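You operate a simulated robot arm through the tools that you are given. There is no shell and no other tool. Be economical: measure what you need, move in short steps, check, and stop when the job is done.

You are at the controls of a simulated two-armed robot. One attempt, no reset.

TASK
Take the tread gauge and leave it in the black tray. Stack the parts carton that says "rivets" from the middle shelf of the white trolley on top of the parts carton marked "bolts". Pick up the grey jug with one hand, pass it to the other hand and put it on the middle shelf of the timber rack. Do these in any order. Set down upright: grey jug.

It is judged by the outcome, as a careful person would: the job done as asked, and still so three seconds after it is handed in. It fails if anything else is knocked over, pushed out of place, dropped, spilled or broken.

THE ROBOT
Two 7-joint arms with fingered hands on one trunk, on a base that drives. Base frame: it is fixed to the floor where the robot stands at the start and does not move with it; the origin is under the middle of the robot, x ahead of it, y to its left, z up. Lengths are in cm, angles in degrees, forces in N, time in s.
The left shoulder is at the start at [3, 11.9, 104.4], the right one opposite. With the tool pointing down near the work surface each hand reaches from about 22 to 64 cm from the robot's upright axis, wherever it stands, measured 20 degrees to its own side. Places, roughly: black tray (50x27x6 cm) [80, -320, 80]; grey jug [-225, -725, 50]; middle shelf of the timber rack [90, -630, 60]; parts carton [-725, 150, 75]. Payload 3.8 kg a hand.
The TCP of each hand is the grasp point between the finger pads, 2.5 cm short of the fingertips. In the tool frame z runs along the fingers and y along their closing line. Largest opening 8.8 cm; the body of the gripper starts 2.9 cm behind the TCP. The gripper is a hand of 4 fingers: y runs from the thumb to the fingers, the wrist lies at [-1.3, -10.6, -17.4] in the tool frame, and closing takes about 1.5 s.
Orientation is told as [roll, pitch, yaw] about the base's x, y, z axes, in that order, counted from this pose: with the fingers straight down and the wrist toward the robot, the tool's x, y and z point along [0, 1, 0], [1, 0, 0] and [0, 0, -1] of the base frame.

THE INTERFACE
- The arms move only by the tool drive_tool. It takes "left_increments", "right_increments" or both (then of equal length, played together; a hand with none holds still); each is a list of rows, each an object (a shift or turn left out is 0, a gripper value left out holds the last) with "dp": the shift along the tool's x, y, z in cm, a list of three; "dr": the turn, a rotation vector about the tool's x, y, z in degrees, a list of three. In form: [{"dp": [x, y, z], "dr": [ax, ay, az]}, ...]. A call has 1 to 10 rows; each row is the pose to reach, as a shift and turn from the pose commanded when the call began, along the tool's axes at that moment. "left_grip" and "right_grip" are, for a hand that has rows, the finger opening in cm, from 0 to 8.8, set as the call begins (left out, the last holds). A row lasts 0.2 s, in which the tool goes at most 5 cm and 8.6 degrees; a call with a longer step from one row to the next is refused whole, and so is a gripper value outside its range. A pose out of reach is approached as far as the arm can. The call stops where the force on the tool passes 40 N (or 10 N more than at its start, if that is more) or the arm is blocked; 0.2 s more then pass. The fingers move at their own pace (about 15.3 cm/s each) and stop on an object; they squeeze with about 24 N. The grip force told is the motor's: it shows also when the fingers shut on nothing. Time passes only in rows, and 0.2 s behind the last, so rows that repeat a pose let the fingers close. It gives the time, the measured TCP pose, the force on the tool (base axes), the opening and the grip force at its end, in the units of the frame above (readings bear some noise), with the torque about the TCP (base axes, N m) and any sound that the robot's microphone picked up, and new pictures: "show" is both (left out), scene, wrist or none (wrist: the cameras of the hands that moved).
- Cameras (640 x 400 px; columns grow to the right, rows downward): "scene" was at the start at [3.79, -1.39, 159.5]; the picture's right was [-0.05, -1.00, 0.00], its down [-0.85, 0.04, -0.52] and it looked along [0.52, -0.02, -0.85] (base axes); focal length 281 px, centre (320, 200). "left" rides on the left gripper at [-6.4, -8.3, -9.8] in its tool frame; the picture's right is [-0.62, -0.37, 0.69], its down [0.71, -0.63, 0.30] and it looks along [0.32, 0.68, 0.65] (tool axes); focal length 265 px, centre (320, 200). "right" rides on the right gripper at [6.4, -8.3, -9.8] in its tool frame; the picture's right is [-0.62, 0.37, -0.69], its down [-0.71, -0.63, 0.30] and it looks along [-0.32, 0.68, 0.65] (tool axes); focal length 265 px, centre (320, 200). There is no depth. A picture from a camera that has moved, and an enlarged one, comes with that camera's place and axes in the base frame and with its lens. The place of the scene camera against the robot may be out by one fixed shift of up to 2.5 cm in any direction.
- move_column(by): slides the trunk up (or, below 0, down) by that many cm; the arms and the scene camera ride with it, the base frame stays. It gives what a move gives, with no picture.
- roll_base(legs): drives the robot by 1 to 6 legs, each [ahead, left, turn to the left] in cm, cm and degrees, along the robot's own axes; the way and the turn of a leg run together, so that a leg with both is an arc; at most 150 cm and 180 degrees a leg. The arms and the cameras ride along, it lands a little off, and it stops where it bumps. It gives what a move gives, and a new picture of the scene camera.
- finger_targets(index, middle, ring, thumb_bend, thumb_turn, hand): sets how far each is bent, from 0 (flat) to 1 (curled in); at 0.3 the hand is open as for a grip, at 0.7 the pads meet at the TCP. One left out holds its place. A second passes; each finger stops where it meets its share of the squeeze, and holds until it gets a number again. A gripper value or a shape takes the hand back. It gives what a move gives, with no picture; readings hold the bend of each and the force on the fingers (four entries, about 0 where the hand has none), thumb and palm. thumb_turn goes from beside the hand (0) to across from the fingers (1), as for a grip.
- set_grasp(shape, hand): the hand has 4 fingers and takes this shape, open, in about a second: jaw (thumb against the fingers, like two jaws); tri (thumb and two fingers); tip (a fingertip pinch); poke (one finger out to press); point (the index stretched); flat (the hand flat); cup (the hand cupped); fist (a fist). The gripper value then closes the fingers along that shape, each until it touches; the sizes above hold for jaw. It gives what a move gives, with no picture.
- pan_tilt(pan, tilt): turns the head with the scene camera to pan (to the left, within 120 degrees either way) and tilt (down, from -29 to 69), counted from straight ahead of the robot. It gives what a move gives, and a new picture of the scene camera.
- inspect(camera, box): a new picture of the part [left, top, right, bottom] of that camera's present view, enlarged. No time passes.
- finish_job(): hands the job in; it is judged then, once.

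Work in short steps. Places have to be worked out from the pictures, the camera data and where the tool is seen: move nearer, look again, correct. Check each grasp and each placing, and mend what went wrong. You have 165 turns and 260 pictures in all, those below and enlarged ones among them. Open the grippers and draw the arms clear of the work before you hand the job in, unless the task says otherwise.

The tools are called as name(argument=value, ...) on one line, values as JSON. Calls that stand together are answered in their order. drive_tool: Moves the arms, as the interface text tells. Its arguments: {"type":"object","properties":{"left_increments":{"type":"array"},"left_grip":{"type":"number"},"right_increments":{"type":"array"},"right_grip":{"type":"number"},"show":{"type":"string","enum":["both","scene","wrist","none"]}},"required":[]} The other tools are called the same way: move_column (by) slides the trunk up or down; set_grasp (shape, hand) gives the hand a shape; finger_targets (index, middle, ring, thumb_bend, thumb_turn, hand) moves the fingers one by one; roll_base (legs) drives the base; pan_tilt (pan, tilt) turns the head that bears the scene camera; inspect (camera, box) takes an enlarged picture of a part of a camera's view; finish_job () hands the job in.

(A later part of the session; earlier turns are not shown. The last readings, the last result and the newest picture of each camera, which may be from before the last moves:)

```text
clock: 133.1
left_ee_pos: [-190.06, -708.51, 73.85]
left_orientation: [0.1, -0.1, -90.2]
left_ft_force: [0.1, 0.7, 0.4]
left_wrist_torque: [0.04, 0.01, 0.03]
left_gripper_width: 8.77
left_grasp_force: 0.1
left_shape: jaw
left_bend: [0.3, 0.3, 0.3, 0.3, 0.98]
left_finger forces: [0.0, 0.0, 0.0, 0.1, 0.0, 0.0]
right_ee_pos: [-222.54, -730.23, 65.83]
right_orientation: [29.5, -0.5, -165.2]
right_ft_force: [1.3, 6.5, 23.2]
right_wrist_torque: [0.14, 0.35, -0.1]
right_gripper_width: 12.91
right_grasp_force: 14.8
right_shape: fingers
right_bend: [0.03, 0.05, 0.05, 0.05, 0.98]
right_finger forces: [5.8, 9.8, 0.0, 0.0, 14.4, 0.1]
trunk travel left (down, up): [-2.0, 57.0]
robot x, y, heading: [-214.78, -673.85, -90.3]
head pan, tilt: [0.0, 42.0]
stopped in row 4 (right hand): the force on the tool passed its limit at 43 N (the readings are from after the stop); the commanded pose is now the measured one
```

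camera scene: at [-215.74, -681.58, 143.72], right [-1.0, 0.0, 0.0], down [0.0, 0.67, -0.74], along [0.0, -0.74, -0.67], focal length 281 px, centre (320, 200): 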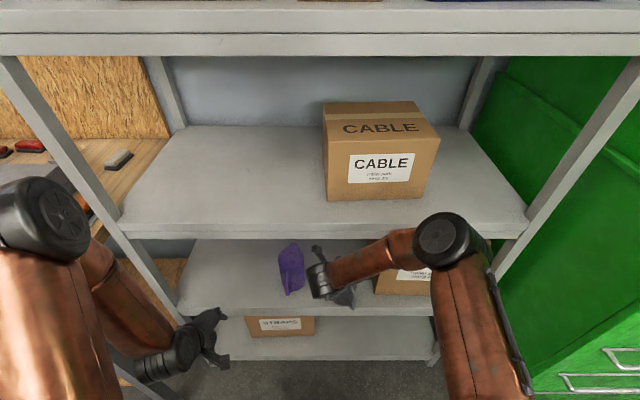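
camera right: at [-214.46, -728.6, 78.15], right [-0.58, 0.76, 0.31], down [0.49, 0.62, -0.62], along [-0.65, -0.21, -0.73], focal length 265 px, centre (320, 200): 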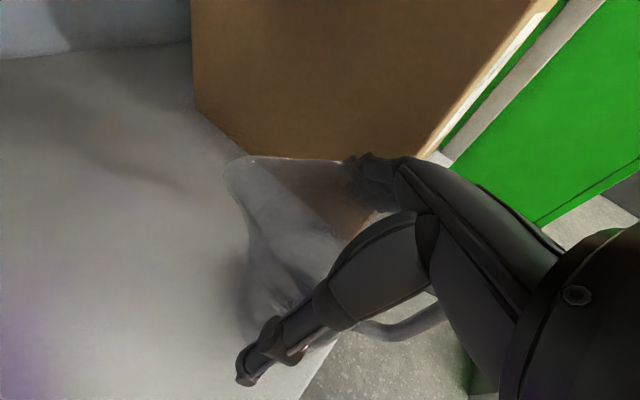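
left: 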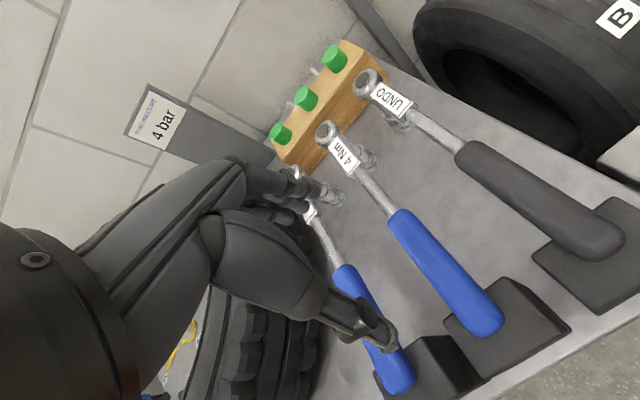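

That is the deepest the hand goes. I ease up 0.4 cm and close on the body.

drive_tool(right_increments=[{"dp": [0.2, 0, -0.4]}, {"dp": [0.2, 0, -0.4]}], show="none")

drive_tool(right_increments=[{}, {}, {}, {}, {}, {}, {}], right_grip=0, show="wrist")

```text
clock: 133.7
left_ee_pos: [-190.08, -708.59, 73.7]
left_orientation: [0.1, 0.0, -90.1]
left_ft_force: [0.4, 0.0, -0.5]
left_wrist_torque: [0.03, 0.02, -0.03]
left_gripper_width: 8.76
left_grasp_force: 0.1
left_shape: jaw
left_bend: [0.3, 0.3, 0.3, 0.3, 0.98]
left_finger forces: [0.0, 0.0, 0.1, 0.0, 0.0, 0.0]
right_ee_pos: [-222.71, -730.05, 65.95]
right_orientation: [29.1, -0.2, -165.2]
right_ft_force: [2.2, -0.3, 8.6]
right_wrist_torque: [0.07, 0.25, 0.0]
right_gripper_width: 12.87
right_grasp_force: 8.2
right_shape: fingers
right_bend: [0.04, 0.05, 0.05, 0.05, 0.98]
right_finger forces: [3.9, 4.6, 0.0, 0.1, 7.5, 0.0]
trunk travel left (down, up): [-2.0, 57.0]
robot x, y, heading: [-215.07, -673.84, -90.0]
head pan, tilt: [0.0, 42.0]
```

```text
clock: 135.3
left_ee_pos: [-190.1, -708.37, 73.9]
left_orientation: [0.0, -0.1, -90.1]
left_ft_force: [-0.5, -0.2, -0.9]
left_wrist_torque: [-0.01, -0.02, -0.01]
left_gripper_width: 8.79
left_grasp_force: 0.1
left_shape: jaw
left_bend: [0.3, 0.3, 0.3, 0.3, 0.98]
left_finger forces: [0.1, 0.0, 0.0, 0.1, 0.0, 0.0]
right_ee_pos: [-222.95, -730.09, 66.37]
right_orientation: [29.5, -0.7, -165.5]
right_ft_force: [-10.9, -3.8, 34.5]
right_wrist_torque: [-0.09, 0.8, -0.07]
right_gripper_width: 6.47
right_grasp_force: 23.8
right_shape: jaw
right_bend: [0.15, 0.3, 0.3, 0.57, 0.97]
right_finger forces: [54.2, 15.4, 2.8, 0.0, 53.8, 0.0]
trunk travel left (down, up): [-2.0, 57.0]
robot x, y, heading: [-214.3, -674.13, -90.3]
head pan, tilt: [0.0, 42.0]
camera right: at [-214.64, -728.72, 77.95], right [-0.57, 0.76, 0.3], down [0.48, 0.61, -0.63], along [-0.66, -0.21, -0.72], focal length 265 px, centre (320, 200)
```

right: 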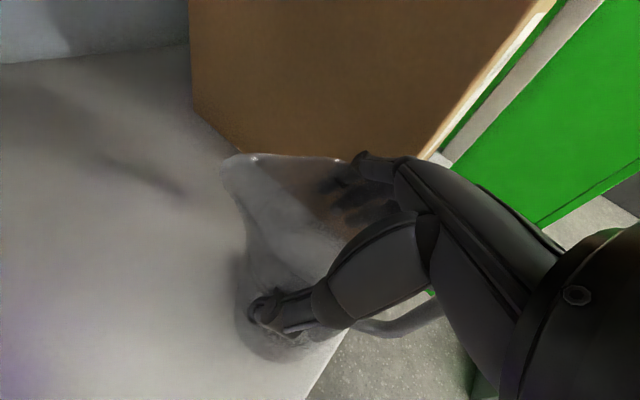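

Strong contact (54 N at index and thumb). I test-lift 3 cm slowly.

drive_tool(right_increments=[{"dp": [0.3, 0, -0.6]}, {"dp": [0.7, 0, -1.3]}, {"dp": [1.0, 0, -2]}, {"dp": [1.4, 0, -2.7]}, {"dp": [1.4, 0, -2.7]}], show="both")

```text
clock: 136.5
left_ee_pos: [-190.04, -708.57, 73.79]
left_orientation: [0.0, 0.0, -90.1]
left_ft_force: [0.6, -0.1, 0.3]
left_wrist_torque: [-0.02, -0.05, 0.03]
left_gripper_width: 8.76
left_grasp_force: 0.0
left_shape: jaw
left_bend: [0.3, 0.3, 0.3, 0.3, 0.98]
left_finger forces: [0.1, 0.1, 0.1, 0.0, 0.1, 0.0]
right_ee_pos: [-222.5, -729.89, 68.95]
right_orientation: [29.1, -0.4, -165.1]
right_ft_force: [-0.7, 0.3, -0.9]
right_wrist_torque: [-0.04, -0.03, 0.0]
right_gripper_width: 6.54
right_grasp_force: 24.4
right_shape: jaw
right_bend: [0.17, 0.31, 0.31, 0.55, 0.98]
right_finger forces: [49.5, 12.6, 3.1, 0.1, 62.5, 0.0]
trunk travel left (down, up): [-2.0, 57.0]
robot x, y, heading: [-214.41, -673.74, -90.3]
head pan, tilt: [0.0, 42.0]
camera scene: at [-215.73, -681.57, 143.72], right [-1.0, 0.0, 0.0], down [0.0, 0.67, -0.74], along [0.0, -0.74, -0.67], focal length 281 px, centre (320, 200)
camera right: at [-214.42, -728.57, 80.61], right [-0.58, 0.76, 0.31], down [0.48, 0.62, -0.62], along [-0.66, -0.21, -0.73], focal length 265 px, centre (320, 200)
```

scene: 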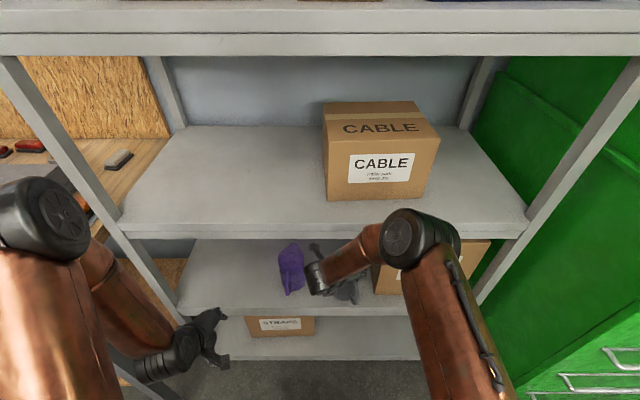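
right: 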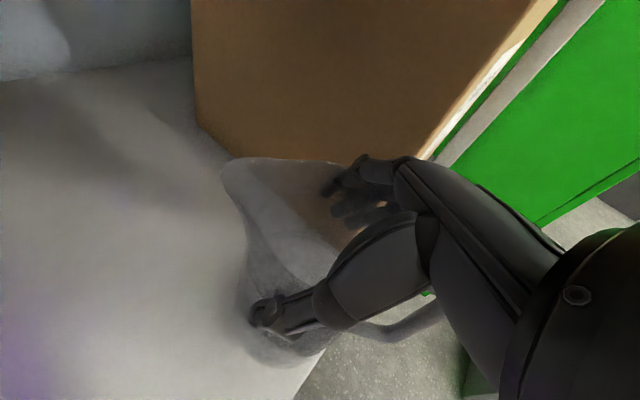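

The jug moved with the hand (its place in the wrist view is unchanged while the shelf shifted). I drive the base back 45 cm to leave the shelf.

roll_base(legs=[[-20, 0, 0], [-30, 0, 0]])

inspect(camera="right", box=[0, 0, 640, 400])

```text
clock: 139.8
left_ee_pos: [-190.1, -658.41, 73.81]
left_orientation: [0.0, 0.0, -90.2]
left_ft_force: [0.3, -0.3, 0.0]
left_wrist_torque: [0.01, 0.0, 0.02]
left_gripper_width: 8.74
left_grasp_force: 0.2
left_shape: jaw
left_bend: [0.3, 0.3, 0.3, 0.3, 0.98]
left_finger forces: [0.0, 0.1, 0.1, 0.1, 0.0, 0.1]
right_ee_pos: [-222.71, -679.81, 69.02]
right_orientation: [29.1, -0.3, -165.3]
right_ft_force: [0.8, -0.2, -0.5]
right_wrist_torque: [-0.05, 0.01, -0.02]
right_gripper_width: 6.55
right_grasp_force: 24.3
right_shape: jaw
right_bend: [0.17, 0.31, 0.31, 0.55, 0.98]
right_finger forces: [49.4, 12.6, 3.1, 0.0, 62.5, 0.0]
trunk travel left (down, up): [-2.0, 57.0]
robot x, y, heading: [-214.4, -623.82, -90.3]
head pan, tilt: [0.0, 42.0]
camera scene: at [-215.64, -631.36, 143.72], right [-1.0, 0.0, 0.0], down [0.0, 0.67, -0.74], along [0.0, -0.74, -0.67], focal length 281 px, centre (320, 200)
```

scene: 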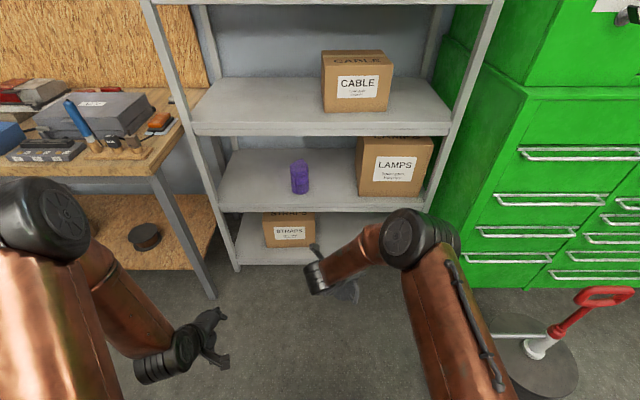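

```text
1.00 times, centred on (320, 200) of right (not enlarged: the box is as wide or as high as the picture)
camera zoom: at [-214.44, -678.43, 80.66], right [-0.58, 0.76, 0.31], down [0.48, 0.62, -0.62], along [-0.66, -0.21, -0.72], focal length 265 px, centre (320, 200)
```

zoom: 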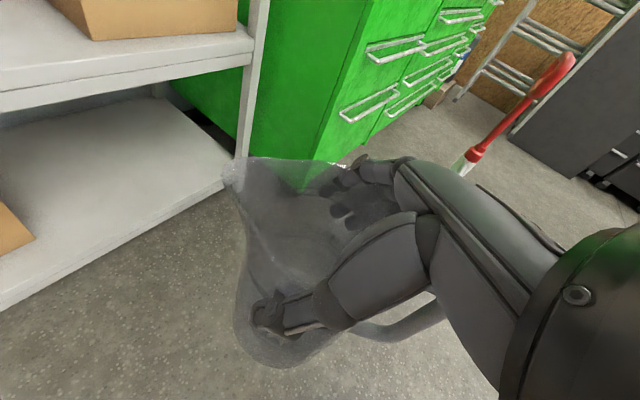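

The jug hangs steadily in the right hand, and it is light. For the handover I swing it so the handle points right and bring it to the robot's centre line.

drive_tool(right_increments=[{"dp": [-0.9, -1.4, -0.5], "dr": [3.8, 0, -6.9]}, {"dp": [-1.8, -2.8, -1], "dr": [7.6, 0, -13.7]}, {"dp": [-2.7, -4.2, -1.5], "dr": [11.4, 0, -20.6]}, {"dp": [-3.6, -5.6, -2], "dr": [15.3, 0, -27.5]}, {"dp": [-4.5, -7, -2.5], "dr": [19.1, 0, -34.4]}, {"dp": [-5.4, -8.4, -3], "dr": [22.9, 0, -41.2]}, {"dp": [-6.65, -10.3, -3.7], "dr": [26.7, 0, -48.1]}, {"dp": [-6.65, -10.3, -3.7], "dr": [26.7, 0, -48.1]}], show="both")

```text
clock: 141.6
left_ee_pos: [-189.96, -658.49, 73.83]
left_orientation: [0.0, 0.0, -90.2]
left_ft_force: [-0.4, -0.5, 0.0]
left_wrist_torque: [-0.05, 0.04, 0.02]
left_gripper_width: 8.77
left_grasp_force: 0.1
left_shape: jaw
left_bend: [0.3, 0.3, 0.3, 0.3, 0.98]
left_finger forces: [0.0, 0.1, 0.1, 0.0, 0.0, 0.0]
right_ee_pos: [-214.57, -669.9, 68.97]
right_orientation: [28.7, -0.2, -110.2]
right_ft_force: [0.7, 0.5, -0.8]
right_wrist_torque: [-0.01, -0.02, 0.04]
right_gripper_width: 6.52
right_grasp_force: 23.8
right_shape: jaw
right_bend: [0.17, 0.31, 0.31, 0.55, 0.98]
right_finger forces: [48.4, 12.1, 3.2, 0.1, 61.5, 0.0]
trunk travel left (down, up): [-2.0, 57.0]
robot x, y, heading: [-214.48, -624.43, -90.3]
head pan, tilt: [0.0, 42.0]
camera scene: at [-215.64, -631.44, 143.72], right [-1.0, 0.0, 0.0], down [0.0, 0.67, -0.74], along [0.0, -0.74, -0.67], focal length 281 px, centre (320, 200)
camera right: at [-211.05, -662.26, 80.6], right [-0.95, -0.04, 0.31], down [-0.23, 0.75, -0.61], along [-0.21, -0.66, -0.73], focal length 265 px, centre (320, 200)
```

scene: 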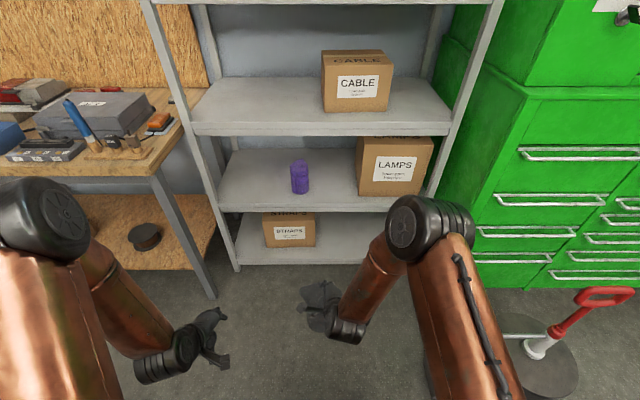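
right: 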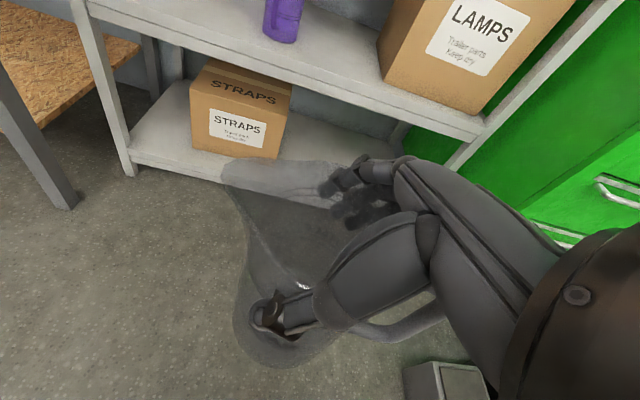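

The handle now points right. Before passing, I'll drive to the timber rack to see the destination: turn left 90° and go ahead about 190 cm.

roll_base(legs=[[0, 0, 90], [100, 0, 0], [85, 0, 0]])

pan_tilt(pan=0, tilt=35)

```text
clock: 154.7
left_ee_pos: [4.89, -600.71, 73.81]
left_orientation: [0.1, 0.1, 0.2]
left_ft_force: [-0.4, 1.1, -0.1]
left_wrist_torque: [0.0, 0.03, 0.0]
left_gripper_width: 8.76
left_grasp_force: 0.0
left_shape: jaw
left_bend: [0.3, 0.3, 0.3, 0.3, 0.98]
left_finger forces: [0.0, 0.0, 0.0, 0.1, 0.1, 0.1]
right_ee_pos: [16.4, -625.18, 68.97]
right_orientation: [28.8, -0.2, -20.1]
right_ft_force: [-0.8, 0.2, -1.5]
right_wrist_torque: [0.02, 0.01, -0.01]
right_gripper_width: 6.51
right_grasp_force: 24.0
right_shape: jaw
right_bend: [0.17, 0.32, 0.31, 0.55, 0.98]
right_finger forces: [47.2, 11.5, 3.1, 0.0, 59.3, 0.1]
trunk travel left (down, up): [-2.0, 57.0]
robot x, y, heading: [-29.36, -625.39, 0.4]
head pan, tilt: [0.0, 42.0]
camera scene: at [-24.18, -626.42, 143.72], right [0.0, -1.0, 0.0], down [-0.67, 0.0, -0.74], along [0.74, 0.0, -0.67], focal length 281 px, centre (320, 200)
```

scene: 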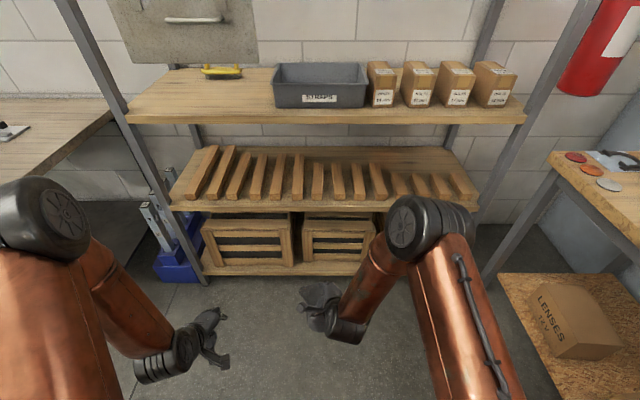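

```text
clock: 155.3
left_ee_pos: [4.83, -600.59, 73.83]
left_orientation: [0.1, 0.0, 0.1]
left_ft_force: [-0.6, -0.7, -0.2]
left_wrist_torque: [-0.02, -0.02, 0.0]
left_gripper_width: 8.74
left_grasp_force: 0.0
left_shape: jaw
left_bend: [0.3, 0.3, 0.3, 0.3, 0.98]
left_finger forces: [0.0, 0.0, 0.0, 0.1, 0.0, 0.0]
right_ee_pos: [16.33, -625.24, 68.99]
right_orientation: [28.8, -0.3, -20.0]
right_ft_force: [-0.7, -0.3, -0.9]
right_wrist_torque: [0.02, 0.0, -0.01]
right_gripper_width: 6.52
right_grasp_force: 23.1
right_shape: jaw
right_bend: [0.17, 0.32, 0.31, 0.55, 0.98]
right_finger forces: [47.3, 11.6, 3.0, 0.0, 59.3, 0.0]
trunk travel left (down, up): [-2.0, 57.0]
robot x, y, heading: [-29.48, -625.29, 0.4]
head pan, tilt: [0.0, 35.0]
camera scene: at [-23.77, -626.42, 144.77], right [0.0, -1.0, 0.0], down [-0.57, 0.0, -0.82], along [0.82, 0.0, -0.57], focal length 281 px, centre (320, 200)
```

scene: 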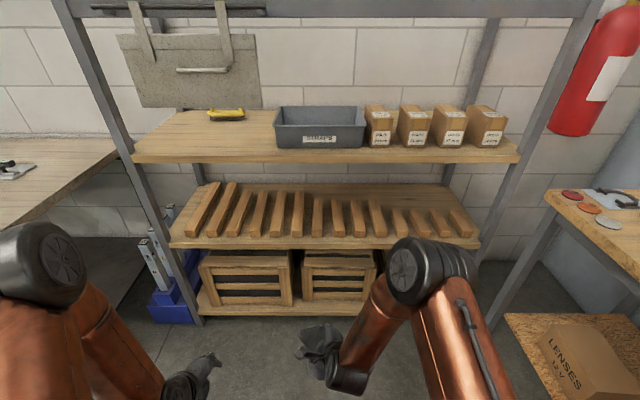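

I enlarge the middle shelf to find a free spot.

inspect(camera="scene", box=[160, 160, 500, 260])

```text
1.88 times, centred on (330, 210) of scene
camera zoom: at [-23.77, -626.42, 144.77], right [0.0, -1.0, 0.0], down [-0.57, 0.0, -0.82], along [0.82, 0.0, -0.57], focal length 529 px, centre (301, 181)
```

zoom: 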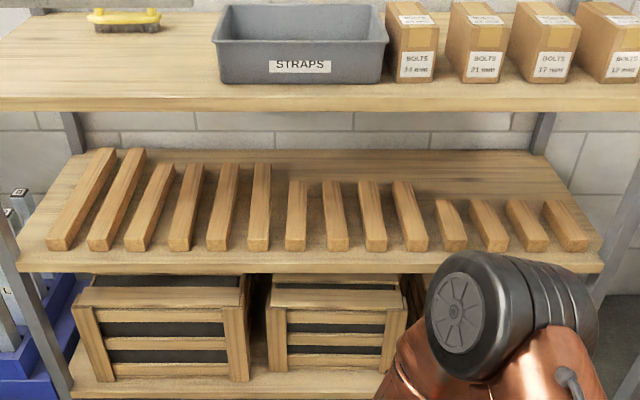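

The free spot is behind the short slats at right, about [100, -672]. Now the handover: I turn the left hand to point right, slightly downward, beside the jug's left flank.

drive_tool(left_increments=[{"dp": [0, 2, 0], "dr": [0, -8.4, 0]}, {"dp": [0, 4, 1], "dr": [0, -16.8, 0]}, {"dp": [0, 6, 2], "dr": [0, -25.2, 0]}, {"dp": [0, 8, 3], "dr": [0, -33.6, 0]}, {"dp": [0, 10, 4], "dr": [0, -42, 0]}, {"dp": [0, 11.5, 5], "dr": [0, -50.4, 0]}, {"dp": [0, 11.5, 6], "dr": [0, -58.8, 0]}, {"dp": [0, 11.5, 7], "dr": [0, -67.2, 0]}, {"dp": [0, 11.5, 7.5], "dr": [0, -75, 0]}, {"dp": [0, 11.5, 7.5], "dr": [0, -75, 0]}], show="wrist")

pan_tilt(pan=0, tilt=58)

```text
clock: 157.6
left_ee_pos: [16.23, -600.65, 66.18]
left_orientation: [-75.1, 0.1, 0.1]
left_ft_force: [0.0, 0.2, -0.2]
left_wrist_torque: [0.02, 0.01, 0.0]
left_gripper_width: 8.77
left_grasp_force: 0.1
left_shape: jaw
left_bend: [0.3, 0.3, 0.3, 0.3, 0.98]
left_finger forces: [0.0, 0.1, 0.0, 0.0, 0.1, 0.0]
right_ee_pos: [16.29, -625.22, 68.9]
right_orientation: [28.8, -0.3, -20.0]
right_ft_force: [0.3, 0.6, -0.7]
right_wrist_torque: [0.02, 0.01, -0.01]
right_gripper_width: 6.53
right_grasp_force: 24.3
right_shape: jaw
right_bend: [0.17, 0.32, 0.31, 0.55, 0.98]
right_finger forces: [47.1, 11.5, 3.0, 0.1, 59.3, 0.0]
trunk travel left (down, up): [-2.0, 57.0]
robot x, y, heading: [-29.78, -625.23, 0.1]
head pan, tilt: [0.0, 35.0]
camera left: at [8.15, -592.95, 75.01], right [-0.37, -0.83, 0.42], down [-0.63, -0.11, -0.77], along [0.68, -0.55, -0.48], focal length 265 px, centre (320, 200)
```

left: 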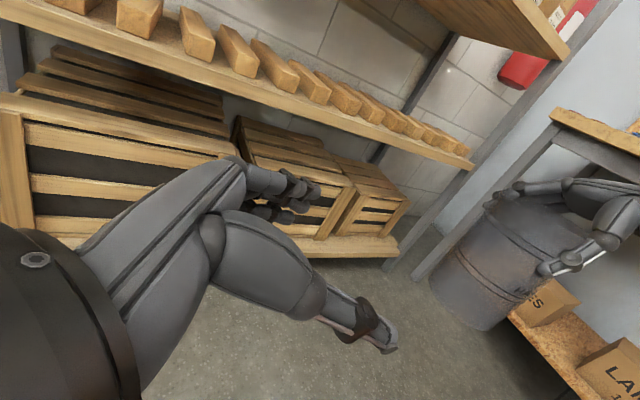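

```text
clock: 158.4
left_ee_pos: [16.32, -600.66, 66.14]
left_orientation: [-75.0, 0.0, 0.1]
left_ft_force: [0.0, -0.6, 0.0]
left_wrist_torque: [-0.02, -0.01, -0.03]
left_gripper_width: 8.77
left_grasp_force: 0.0
left_shape: jaw
left_bend: [0.3, 0.3, 0.3, 0.3, 0.98]
left_finger forces: [0.0, 0.1, 0.0, 0.0, 0.0, 0.0]
right_ee_pos: [16.4, -625.36, 68.9]
right_orientation: [28.8, -0.2, -20.0]
right_ft_force: [0.7, -0.6, -0.9]
right_wrist_torque: [-0.01, -0.03, -0.01]
right_gripper_width: 6.52
right_grasp_force: 24.7
right_shape: jaw
right_bend: [0.17, 0.32, 0.31, 0.55, 0.98]
right_finger forces: [47.1, 11.5, 3.0, 0.0, 59.3, 0.0]
trunk travel left (down, up): [-2.0, 57.0]
robot x, y, heading: [-29.63, -625.43, 0.1]
head pan, tilt: [0.0, 58.0]
camera scene: at [-25.68, -626.42, 141.58], right [0.0, -1.0, 0.0], down [-0.85, 0.0, -0.53], along [0.53, 0.0, -0.85], focal length 281 px, centre (320, 200)
```

scene: 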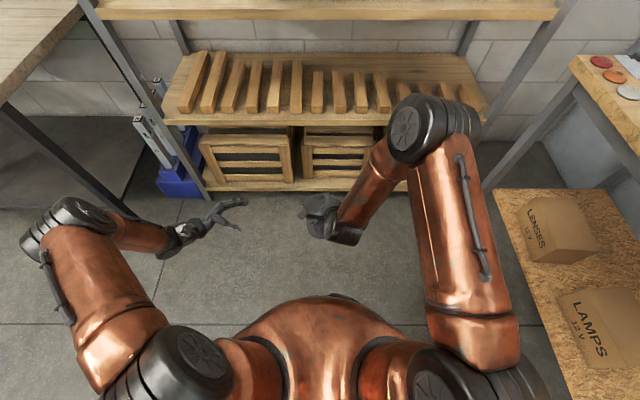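

I enlarge the left camera's view of the jug to judge its axis and the free lower body.

inspect(camera="left", box=[400, 140, 640, 350])

inspect(camera="scene", box=[160, 170, 380, 270])

```text
1.90 times, centred on (520, 245) of left
camera zoom: at [8.16, -592.96, 75.03], right [-0.37, -0.83, 0.42], down [-0.63, -0.11, -0.77], along [0.68, -0.55, -0.48], focal length 506 px, centre (-61, 114)
```

zoom: 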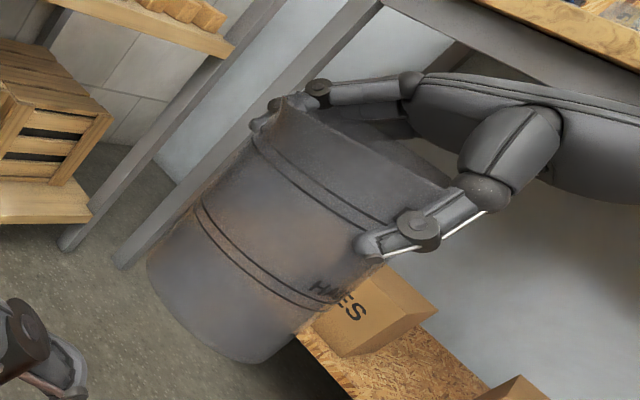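

```text
2.91 times, centred on (270, 220) of scene
camera zoom: at [-25.68, -626.42, 141.58], right [0.0, -1.0, 0.0], down [-0.85, 0.0, -0.53], along [0.53, 0.0, -0.85], focal length 817 px, centre (466, 142)
```

zoom: 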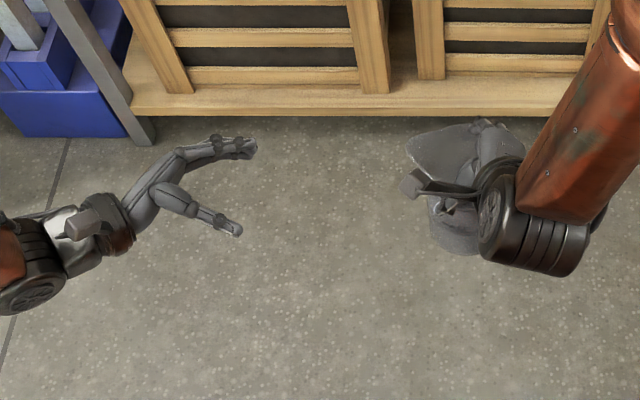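

The jug hangs vertical: base z≈58.7, rim ≈69, axis ≈[16, -625]. I open the left fingers wider and advance to about 10 cm short of the grip.

finger_targets(hand="left", index=0.12, middle=0.12, ring=0.12, thumb_bend=0.12)

drive_tool(left_increments=[{"dp": [-1.5, -0.2, 3]}, {"dp": [-3, -0.3, 6]}, {"dp": [-3.3, -0.3, 9]}, {"dp": [-3.3, -0.3, 12]}, {"dp": [-3.3, -0.3, 13.5]}, {"dp": [-3.3, -0.3, 13.5]}], show="wrist")

inspect(camera="scene", box=[200, 160, 420, 260])

```text
clock: 159.4
left_ee_pos: [16.47, -600.71, 66.17]
left_orientation: [-75.1, 0.0, 0.1]
left_ft_force: [-0.1, -0.1, 0.7]
left_wrist_torque: [0.0, 0.0, 0.0]
left_gripper_width: 11.74
left_grasp_force: 0.0
left_shape: fingers
left_bend: [0.12, 0.12, 0.12, 0.12, 0.98]
left_finger forces: [0.0, 0.1, 0.1, 0.0, 0.0, 0.1]
right_ee_pos: [16.39, -625.29, 68.77]
right_orientation: [28.7, -0.1, -19.9]
right_ft_force: [-0.1, 0.3, -1.2]
right_wrist_torque: [0.0, -0.01, -0.01]
right_gripper_width: 6.5
right_grasp_force: 23.7
right_shape: jaw
right_bend: [0.17, 0.32, 0.31, 0.55, 0.98]
right_finger forces: [47.1, 11.5, 3.1, 0.0, 59.3, 0.0]
trunk travel left (down, up): [-2.0, 57.0]
robot x, y, heading: [-29.63, -625.58, 0.1]
head pan, tilt: [0.0, 58.0]
```

```text
clock: 160.8
left_ee_pos: [16.11, -614.63, 66.0]
left_orientation: [-75.0, 0.0, 0.1]
left_ft_force: [0.5, -0.1, 0.1]
left_wrist_torque: [-0.01, -0.04, 0.01]
left_gripper_width: 11.74
left_grasp_force: 0.0
left_shape: fingers
left_bend: [0.12, 0.12, 0.12, 0.12, 0.98]
left_finger forces: [0.0, 0.0, 0.1, 0.0, 0.0, 0.0]
right_ee_pos: [16.32, -625.18, 68.81]
right_orientation: [28.8, -0.4, -20.0]
right_ft_force: [0.9, 0.6, -1.1]
right_wrist_torque: [-0.01, 0.0, -0.01]
right_gripper_width: 6.52
right_grasp_force: 24.0
right_shape: jaw
right_bend: [0.17, 0.32, 0.31, 0.55, 0.98]
right_finger forces: [47.3, 11.5, 3.2, 0.1, 59.3, 0.0]
trunk travel left (down, up): [-2.0, 57.0]
robot x, y, heading: [-29.55, -625.48, 0.1]
head pan, tilt: [0.0, 58.0]
camera left: at [7.84, -606.96, 74.76], right [-0.37, -0.83, 0.42], down [-0.63, -0.11, -0.77], along [0.68, -0.55, -0.48], focal length 265 px, centre (320, 200)
```

left: 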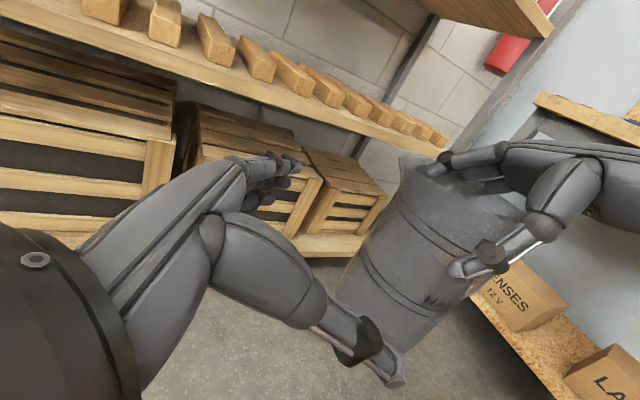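

```text
2.91 times, centred on (310, 210) of scene
camera zoom: at [-25.69, -626.42, 141.58], right [0.0, -1.0, 0.0], down [-0.85, 0.0, -0.53], along [0.53, 0.0, -0.85], focal length 817 px, centre (349, 171)
```

zoom: 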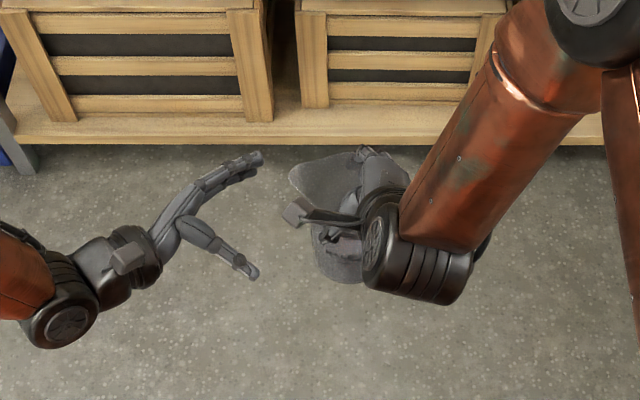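

Alignment looks good. I advance 8 cm, watching forces.

drive_tool(left_increments=[{"dp": [0, 0, 2]}, {"dp": [0, 0, 4]}, {"dp": [0, 0, 5.5]}, {"dp": [0, 0, 7]}, {"dp": [0, 0, 8]}, {"dp": [0, 0, 8]}], show="wrist")

inspect(camera="scene", box=[200, 160, 420, 260])

```text
clock: 162.2
left_ee_pos: [16.16, -622.31, 64.01]
left_orientation: [-75.0, -0.1, 0.1]
left_ft_force: [0.2, 0.3, 0.5]
left_wrist_torque: [0.03, -0.01, 0.04]
left_gripper_width: 11.73
left_grasp_force: 0.0
left_shape: fingers
left_bend: [0.12, 0.12, 0.12, 0.12, 0.98]
left_finger forces: [0.0, 0.0, 0.0, 0.0, 0.0, 0.0]
right_ee_pos: [16.37, -625.15, 68.97]
right_orientation: [28.8, -0.3, -20.0]
right_ft_force: [0.8, -1.2, -2.0]
right_wrist_torque: [0.03, 0.01, 0.02]
right_gripper_width: 6.51
right_grasp_force: 23.8
right_shape: jaw
right_bend: [0.17, 0.32, 0.31, 0.55, 0.98]
right_finger forces: [47.1, 11.6, 3.3, 0.0, 59.2, 0.0]
trunk travel left (down, up): [-2.0, 57.0]
robot x, y, heading: [-29.44, -625.15, 0.1]
head pan, tilt: [0.0, 58.0]
camera left: at [7.9, -614.65, 72.7], right [-0.37, -0.83, 0.42], down [-0.63, -0.11, -0.77], along [0.68, -0.55, -0.48], focal length 265 px, centre (320, 200)
```

left: 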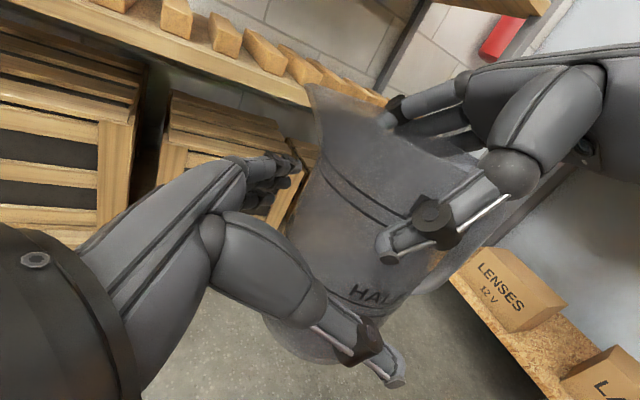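

```text
2.91 times, centred on (310, 210) of scene
camera zoom: at [-25.69, -626.42, 141.58], right [0.0, -1.0, 0.0], down [-0.85, 0.0, -0.53], along [0.53, 0.0, -0.85], focal length 817 px, centre (349, 171)
```

zoom: 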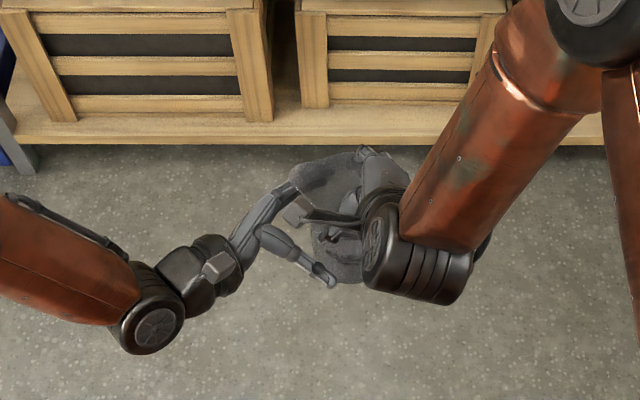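

Nearly there: I advance 1.3 more and close the left hand around the lower body.

drive_tool(left_increments=[{"dp": [0, 0, 0.7]}, {"dp": [0, 0, 1.3]}, {"dp": [0, 0, 1.3]}], show="none")

drive_tool(left_increments=[{}, {}, {}, {}, {}, {}, {}], left_grip=0, show="wrist")

inspect(camera="scene", box=[200, 160, 420, 260])

```text
clock: 163.0
left_ee_pos: [16.18, -623.62, 63.64]
left_orientation: [-74.9, -0.1, 0.2]
left_ft_force: [-0.2, -0.1, -0.4]
left_wrist_torque: [0.02, 0.0, 0.0]
left_gripper_width: 11.72
left_grasp_force: 0.2
left_shape: fingers
left_bend: [0.12, 0.12, 0.12, 0.12, 0.98]
left_finger forces: [0.0, 0.0, 0.0, 0.1, 0.0, 0.0]
right_ee_pos: [16.36, -625.16, 68.87]
right_orientation: [28.9, -0.2, -20.0]
right_ft_force: [-0.1, 0.6, -0.2]
right_wrist_torque: [0.02, -0.03, 0.03]
right_gripper_width: 6.53
right_grasp_force: 23.4
right_shape: jaw
right_bend: [0.17, 0.32, 0.31, 0.55, 0.98]
right_finger forces: [47.2, 11.6, 3.3, 0.0, 59.3, 0.0]
trunk travel left (down, up): [-2.0, 57.0]
robot x, y, heading: [-29.63, -624.95, 0.0]
head pan, tilt: [0.0, 58.0]
```

```text
clock: 164.6
left_ee_pos: [16.2, -623.53, 63.58]
left_orientation: [-75.0, 0.0, 0.1]
left_ft_force: [4.9, 0.4, 0.8]
left_wrist_torque: [0.03, 0.06, 0.01]
left_gripper_width: 7.57
left_grasp_force: 24.0
left_shape: jaw
left_bend: [0.25, 0.32, 0.31, 0.45, 0.98]
left_finger forces: [16.6, 6.2, 2.8, 0.0, 20.4, 0.1]
right_ee_pos: [16.46, -625.29, 69.02]
right_orientation: [28.8, -0.2, -20.0]
right_ft_force: [-4.4, -1.5, 0.3]
right_wrist_torque: [-0.05, 0.29, 0.06]
right_gripper_width: 6.56
right_grasp_force: 23.7
right_shape: jaw
right_bend: [0.18, 0.32, 0.31, 0.55, 0.98]
right_finger forces: [47.2, 11.0, 3.6, 0.0, 65.2, 0.0]
trunk travel left (down, up): [-2.0, 57.0]
robot x, y, heading: [-29.53, -625.48, -0.2]
head pan, tilt: [0.0, 58.0]
camera left: at [7.93, -615.88, 72.36], right [-0.37, -0.83, 0.42], down [-0.63, -0.11, -0.77], along [0.68, -0.55, -0.48], focal length 265 px, centre (320, 200)
```

left: 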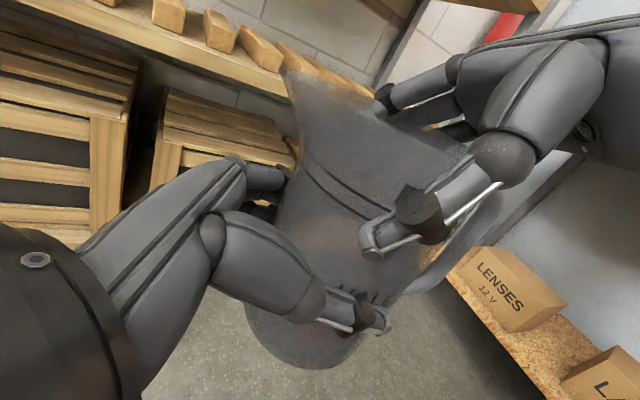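

```text
2.91 times, centred on (310, 210) of scene
camera zoom: at [-25.69, -626.42, 141.58], right [0.0, -1.0, 0.0], down [-0.85, 0.0, -0.53], along [0.53, 0.0, -0.85], focal length 817 px, centre (349, 171)
```

zoom: 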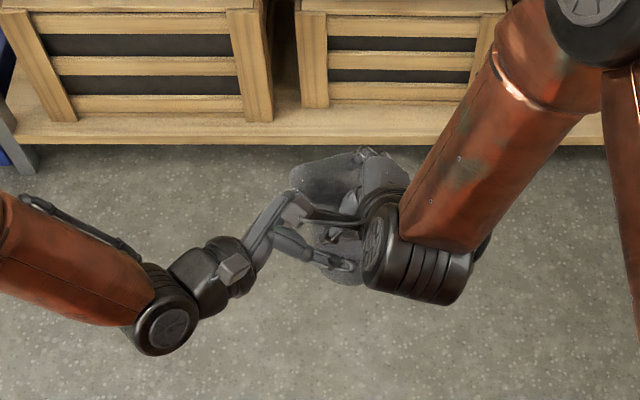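

The left hand grips the body with balanced forces (thumb 20, fingers 26). I open the right hand.

finger_targets(hand="right", index=0.1, middle=0.1, ring=0.1, thumb_bend=0.1)

inspect(camera="left", box=[0, 0, 640, 400])

```text
clock: 165.6
left_ee_pos: [16.13, -623.54, 63.63]
left_orientation: [-74.9, 0.0, 0.1]
left_ft_force: [5.0, -0.8, -5.9]
left_wrist_torque: [0.11, 0.17, 0.09]
left_gripper_width: 7.6
left_grasp_force: 23.6
left_shape: jaw
left_bend: [0.25, 0.31, 0.31, 0.45, 0.99]
left_finger forces: [17.0, 7.1, 3.6, 0.0, 22.0, 0.0]
right_ee_pos: [16.33, -625.16, 68.94]
right_orientation: [28.8, -0.3, -19.9]
right_ft_force: [-4.8, -0.2, 5.7]
right_wrist_torque: [0.02, 0.12, -0.01]
right_gripper_width: 12.03
right_grasp_force: 3.5
right_shape: fingers
right_bend: [0.1, 0.1, 0.1, 0.1, 1.0]
right_finger forces: [0.0, 0.0, 0.0, 0.0, 7.3, 0.0]
trunk travel left (down, up): [-2.0, 57.0]
robot x, y, heading: [-29.72, -625.63, 0.2]
head pan, tilt: [0.0, 58.0]
```

```text
1.00 times, centred on (320, 200) of left (not enlarged: the box is as wide or as high as the picture)
camera zoom: at [7.91, -615.88, 72.34], right [-0.37, -0.83, 0.42], down [-0.63, -0.11, -0.77], along [0.68, -0.55, -0.48], focal length 265 px, centre (320, 200)
```

zoom: 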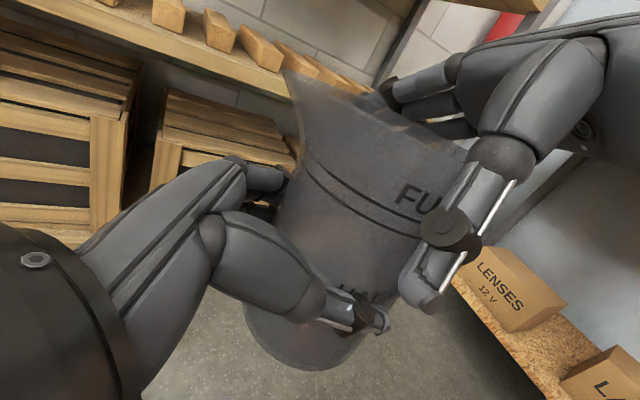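

Only the right thumb still touches. I shift the right hand 0.8 cm back and lift it straight up clear of the jug.

drive_tool(right_increments=[{"dp": [0, -0.8, 0]}, {"dp": [0.9, -0.8, -1.6]}, {"dp": [2, -0.8, -3.5]}, {"dp": [3, -0.8, -5.5]}, {"dp": [4.2, -0.8, -7.8]}, {"dp": [5.4, -0.8, -10]}, {"dp": [6.8, -0.8, -12.5]}, {"dp": [6.8, -0.8, -12.5]}], show="scene")

inspect(camera="left", box=[0, 0, 640, 400])

```text
clock: 167.4
left_ee_pos: [16.11, -623.58, 63.53]
left_orientation: [-75.0, 0.0, 0.1]
left_ft_force: [0.1, -0.6, -0.3]
left_wrist_torque: [0.02, 0.01, 0.01]
left_gripper_width: 7.59
left_grasp_force: 23.9
left_shape: jaw
left_bend: [0.25, 0.32, 0.31, 0.45, 0.99]
left_finger forces: [15.8, 5.9, 2.7, 0.0, 23.6, 0.1]
right_ee_pos: [15.45, -624.98, 83.11]
right_orientation: [28.8, -0.1, -19.9]
right_ft_force: [-0.7, -0.9, -0.6]
right_wrist_torque: [0.03, 0.03, 0.0]
right_gripper_width: 12.03
right_grasp_force: 0.1
right_shape: fingers
right_bend: [0.1, 0.1, 0.1, 0.1, 1.0]
right_finger forces: [0.0, 0.1, 0.0, 0.0, 0.0, 0.0]
trunk travel left (down, up): [-2.0, 57.0]
robot x, y, heading: [-29.27, -625.61, 0.1]
head pan, tilt: [0.0, 58.0]
camera scene: at [-25.68, -626.42, 141.57], right [0.0, -1.0, 0.0], down [-0.85, 0.0, -0.53], along [0.53, 0.0, -0.85], focal length 281 px, centre (320, 200)
```

scene: 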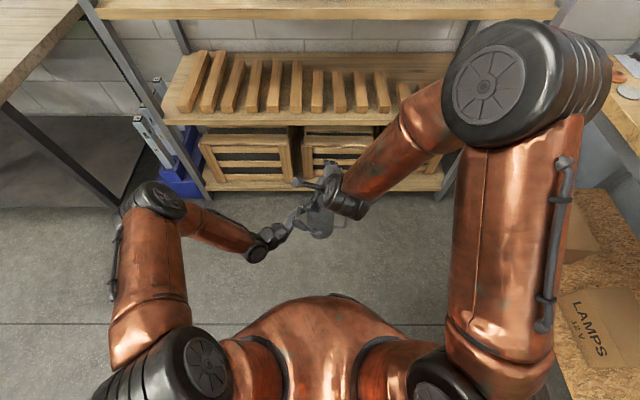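

```text
1.00 times, centred on (320, 200) of left (not enlarged: the box is as wide or as high as the picture)
camera zoom: at [7.92, -615.88, 72.35], right [-0.37, -0.83, 0.42], down [-0.63, -0.11, -0.77], along [0.68, -0.55, -0.48], focal length 265 px, centre (320, 200)
```

zoom: 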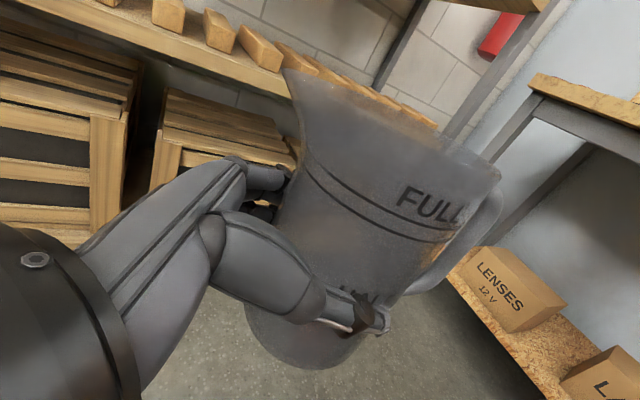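

The jug is now in the left hand alone, upright. I take the right hand away to the right and back.

drive_tool(right_increments=[{"dp": [-3.4, 0, -1.9]}, {"dp": [-6.8, 0, -3.8]}, {"dp": [-10.2, 0, -5.6]}, {"dp": [-13.6, 0, -7.5]}, {"dp": [-17, 0, -9.4]}, {"dp": [-20.5, 0, -11.3]}, {"dp": [-20.5, 0, -11.3]}], right_grip=8.8, show="scene")

```text
clock: 169.0
left_ee_pos: [16.06, -623.71, 63.5]
left_orientation: [-75.1, 0.0, 0.1]
left_ft_force: [1.4, -0.5, 0.4]
left_wrist_torque: [0.02, 0.02, -0.01]
left_gripper_width: 7.6
left_grasp_force: 23.6
left_shape: jaw
left_bend: [0.25, 0.32, 0.31, 0.45, 0.99]
left_finger forces: [15.8, 5.8, 2.7, 0.0, 23.6, 0.1]
right_ee_pos: [8.86, -647.58, 83.04]
right_orientation: [28.8, -0.2, -20.0]
right_ft_force: [-0.7, -0.3, -0.7]
right_wrist_torque: [0.01, -0.03, 0.01]
right_gripper_width: 8.78
right_grasp_force: 0.1
right_shape: jaw
right_bend: [0.3, 0.3, 0.3, 0.3, 0.98]
right_finger forces: [0.1, 0.0, 0.1, 0.0, 0.1, 0.1]
right hand out of reach, approached as far as the arm can: row 4, 5, 6, 7
trunk travel left (down, up): [-2.0, 57.0]
robot x, y, heading: [-29.49, -625.67, 0.3]
head pan, tilt: [0.0, 58.0]
camera scene: at [-25.68, -626.42, 141.58], right [0.0, -1.0, 0.0], down [-0.85, 0.0, -0.53], along [0.53, 0.0, -0.85], focal length 281 px, centre (320, 200)
```

scene: 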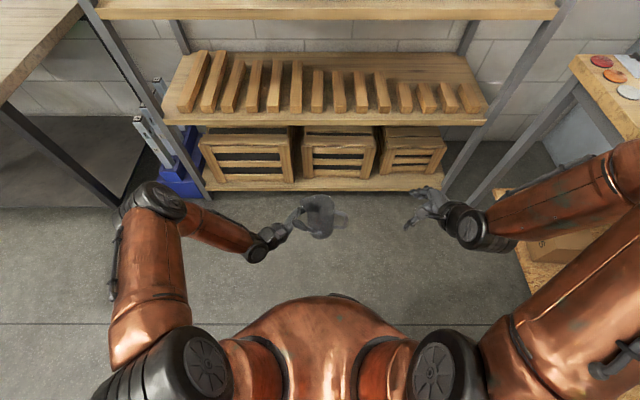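

I enlarge the middle shelf from here to fix the free area precisely.

inspect(camera="scene", box=[290, 30, 510, 140])

```text
2.91 times, centred on (400, 85) of scene
camera zoom: at [-25.68, -626.42, 141.58], right [0.0, -1.0, 0.0], down [-0.85, 0.0, -0.53], along [0.53, 0.0, -0.85], focal length 817 px, centre (87, 534)
```

zoom: 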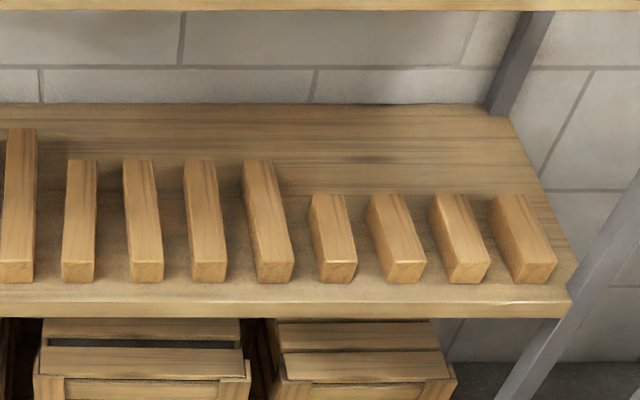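

The free strip behind the short slats spans x 83–110, y -658…-698 at shelf z≈61.7. I rotate the left hand to point forward (jug turning with it, handle ahead).

drive_tool(left_increments=[{"dp": [-0.4, 0.5, -0.1], "dr": [-7.9, 0, -2.1]}, {"dp": [-0.8, 1, -0.2], "dr": [-15.8, 0, -4.2]}, {"dp": [-1.2, 1.5, -0.3], "dr": [-23.7, 0, -6.3]}, {"dp": [-1.6, 2, -0.4], "dr": [-31.6, 0, -8.4]}, {"dp": [-2, 2.5, -0.5], "dr": [-39.5, 0, -10.5]}, {"dp": [-2.4, 3, -0.6], "dr": [-47.4, 0, -12.6]}, {"dp": [-2.9, 3.5, -0.8], "dr": [-55.3, 0, -14.7]}, {"dp": [-2.9, 3.5, -0.8], "dr": [-55.3, 0, -14.7]}], show="both")

```text
clock: 170.8
left_ee_pos: [19.62, -623.51, 66.56]
left_orientation: [-75.0, -0.1, 57.4]
left_ft_force: [0.4, -0.2, -0.4]
left_wrist_torque: [-0.01, -0.01, 0.0]
left_gripper_width: 7.59
left_grasp_force: 23.8
left_shape: jaw
left_bend: [0.25, 0.32, 0.31, 0.45, 0.99]
left_finger forces: [15.3, 5.6, 2.7, 0.0, 23.0, 0.1]
right_ee_pos: [8.87, -647.67, 82.98]
right_orientation: [28.8, -0.2, -19.9]
right_ft_force: [0.1, 0.2, 0.0]
right_wrist_torque: [0.03, -0.05, 0.03]
right_gripper_width: 8.8
right_grasp_force: 0.1
right_shape: jaw
right_bend: [0.3, 0.3, 0.3, 0.3, 0.98]
right_finger forces: [0.1, 0.1, 0.0, 0.0, 0.0, 0.1]
trunk travel left (down, up): [-2.0, 57.0]
robot x, y, heading: [-29.29, -625.54, -0.1]
head pan, tilt: [0.0, 58.0]
camera scene: at [-25.7, -626.43, 141.58], right [0.0, -1.0, 0.0], down [-0.85, 0.0, -0.53], along [0.53, 0.0, -0.85], focal length 281 px, centre (320, 200)
camera left: at [8.63, -626.46, 75.34], right [0.5, -0.76, 0.42], down [-0.25, -0.59, -0.77], along [0.83, 0.28, -0.48], focal length 265 px, centre (320, 200)
```

scene: 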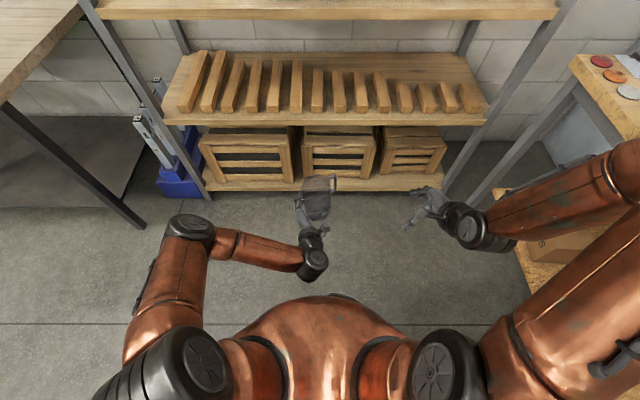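
left: 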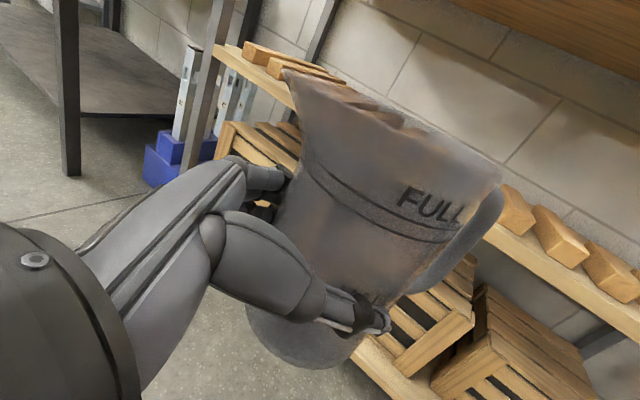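

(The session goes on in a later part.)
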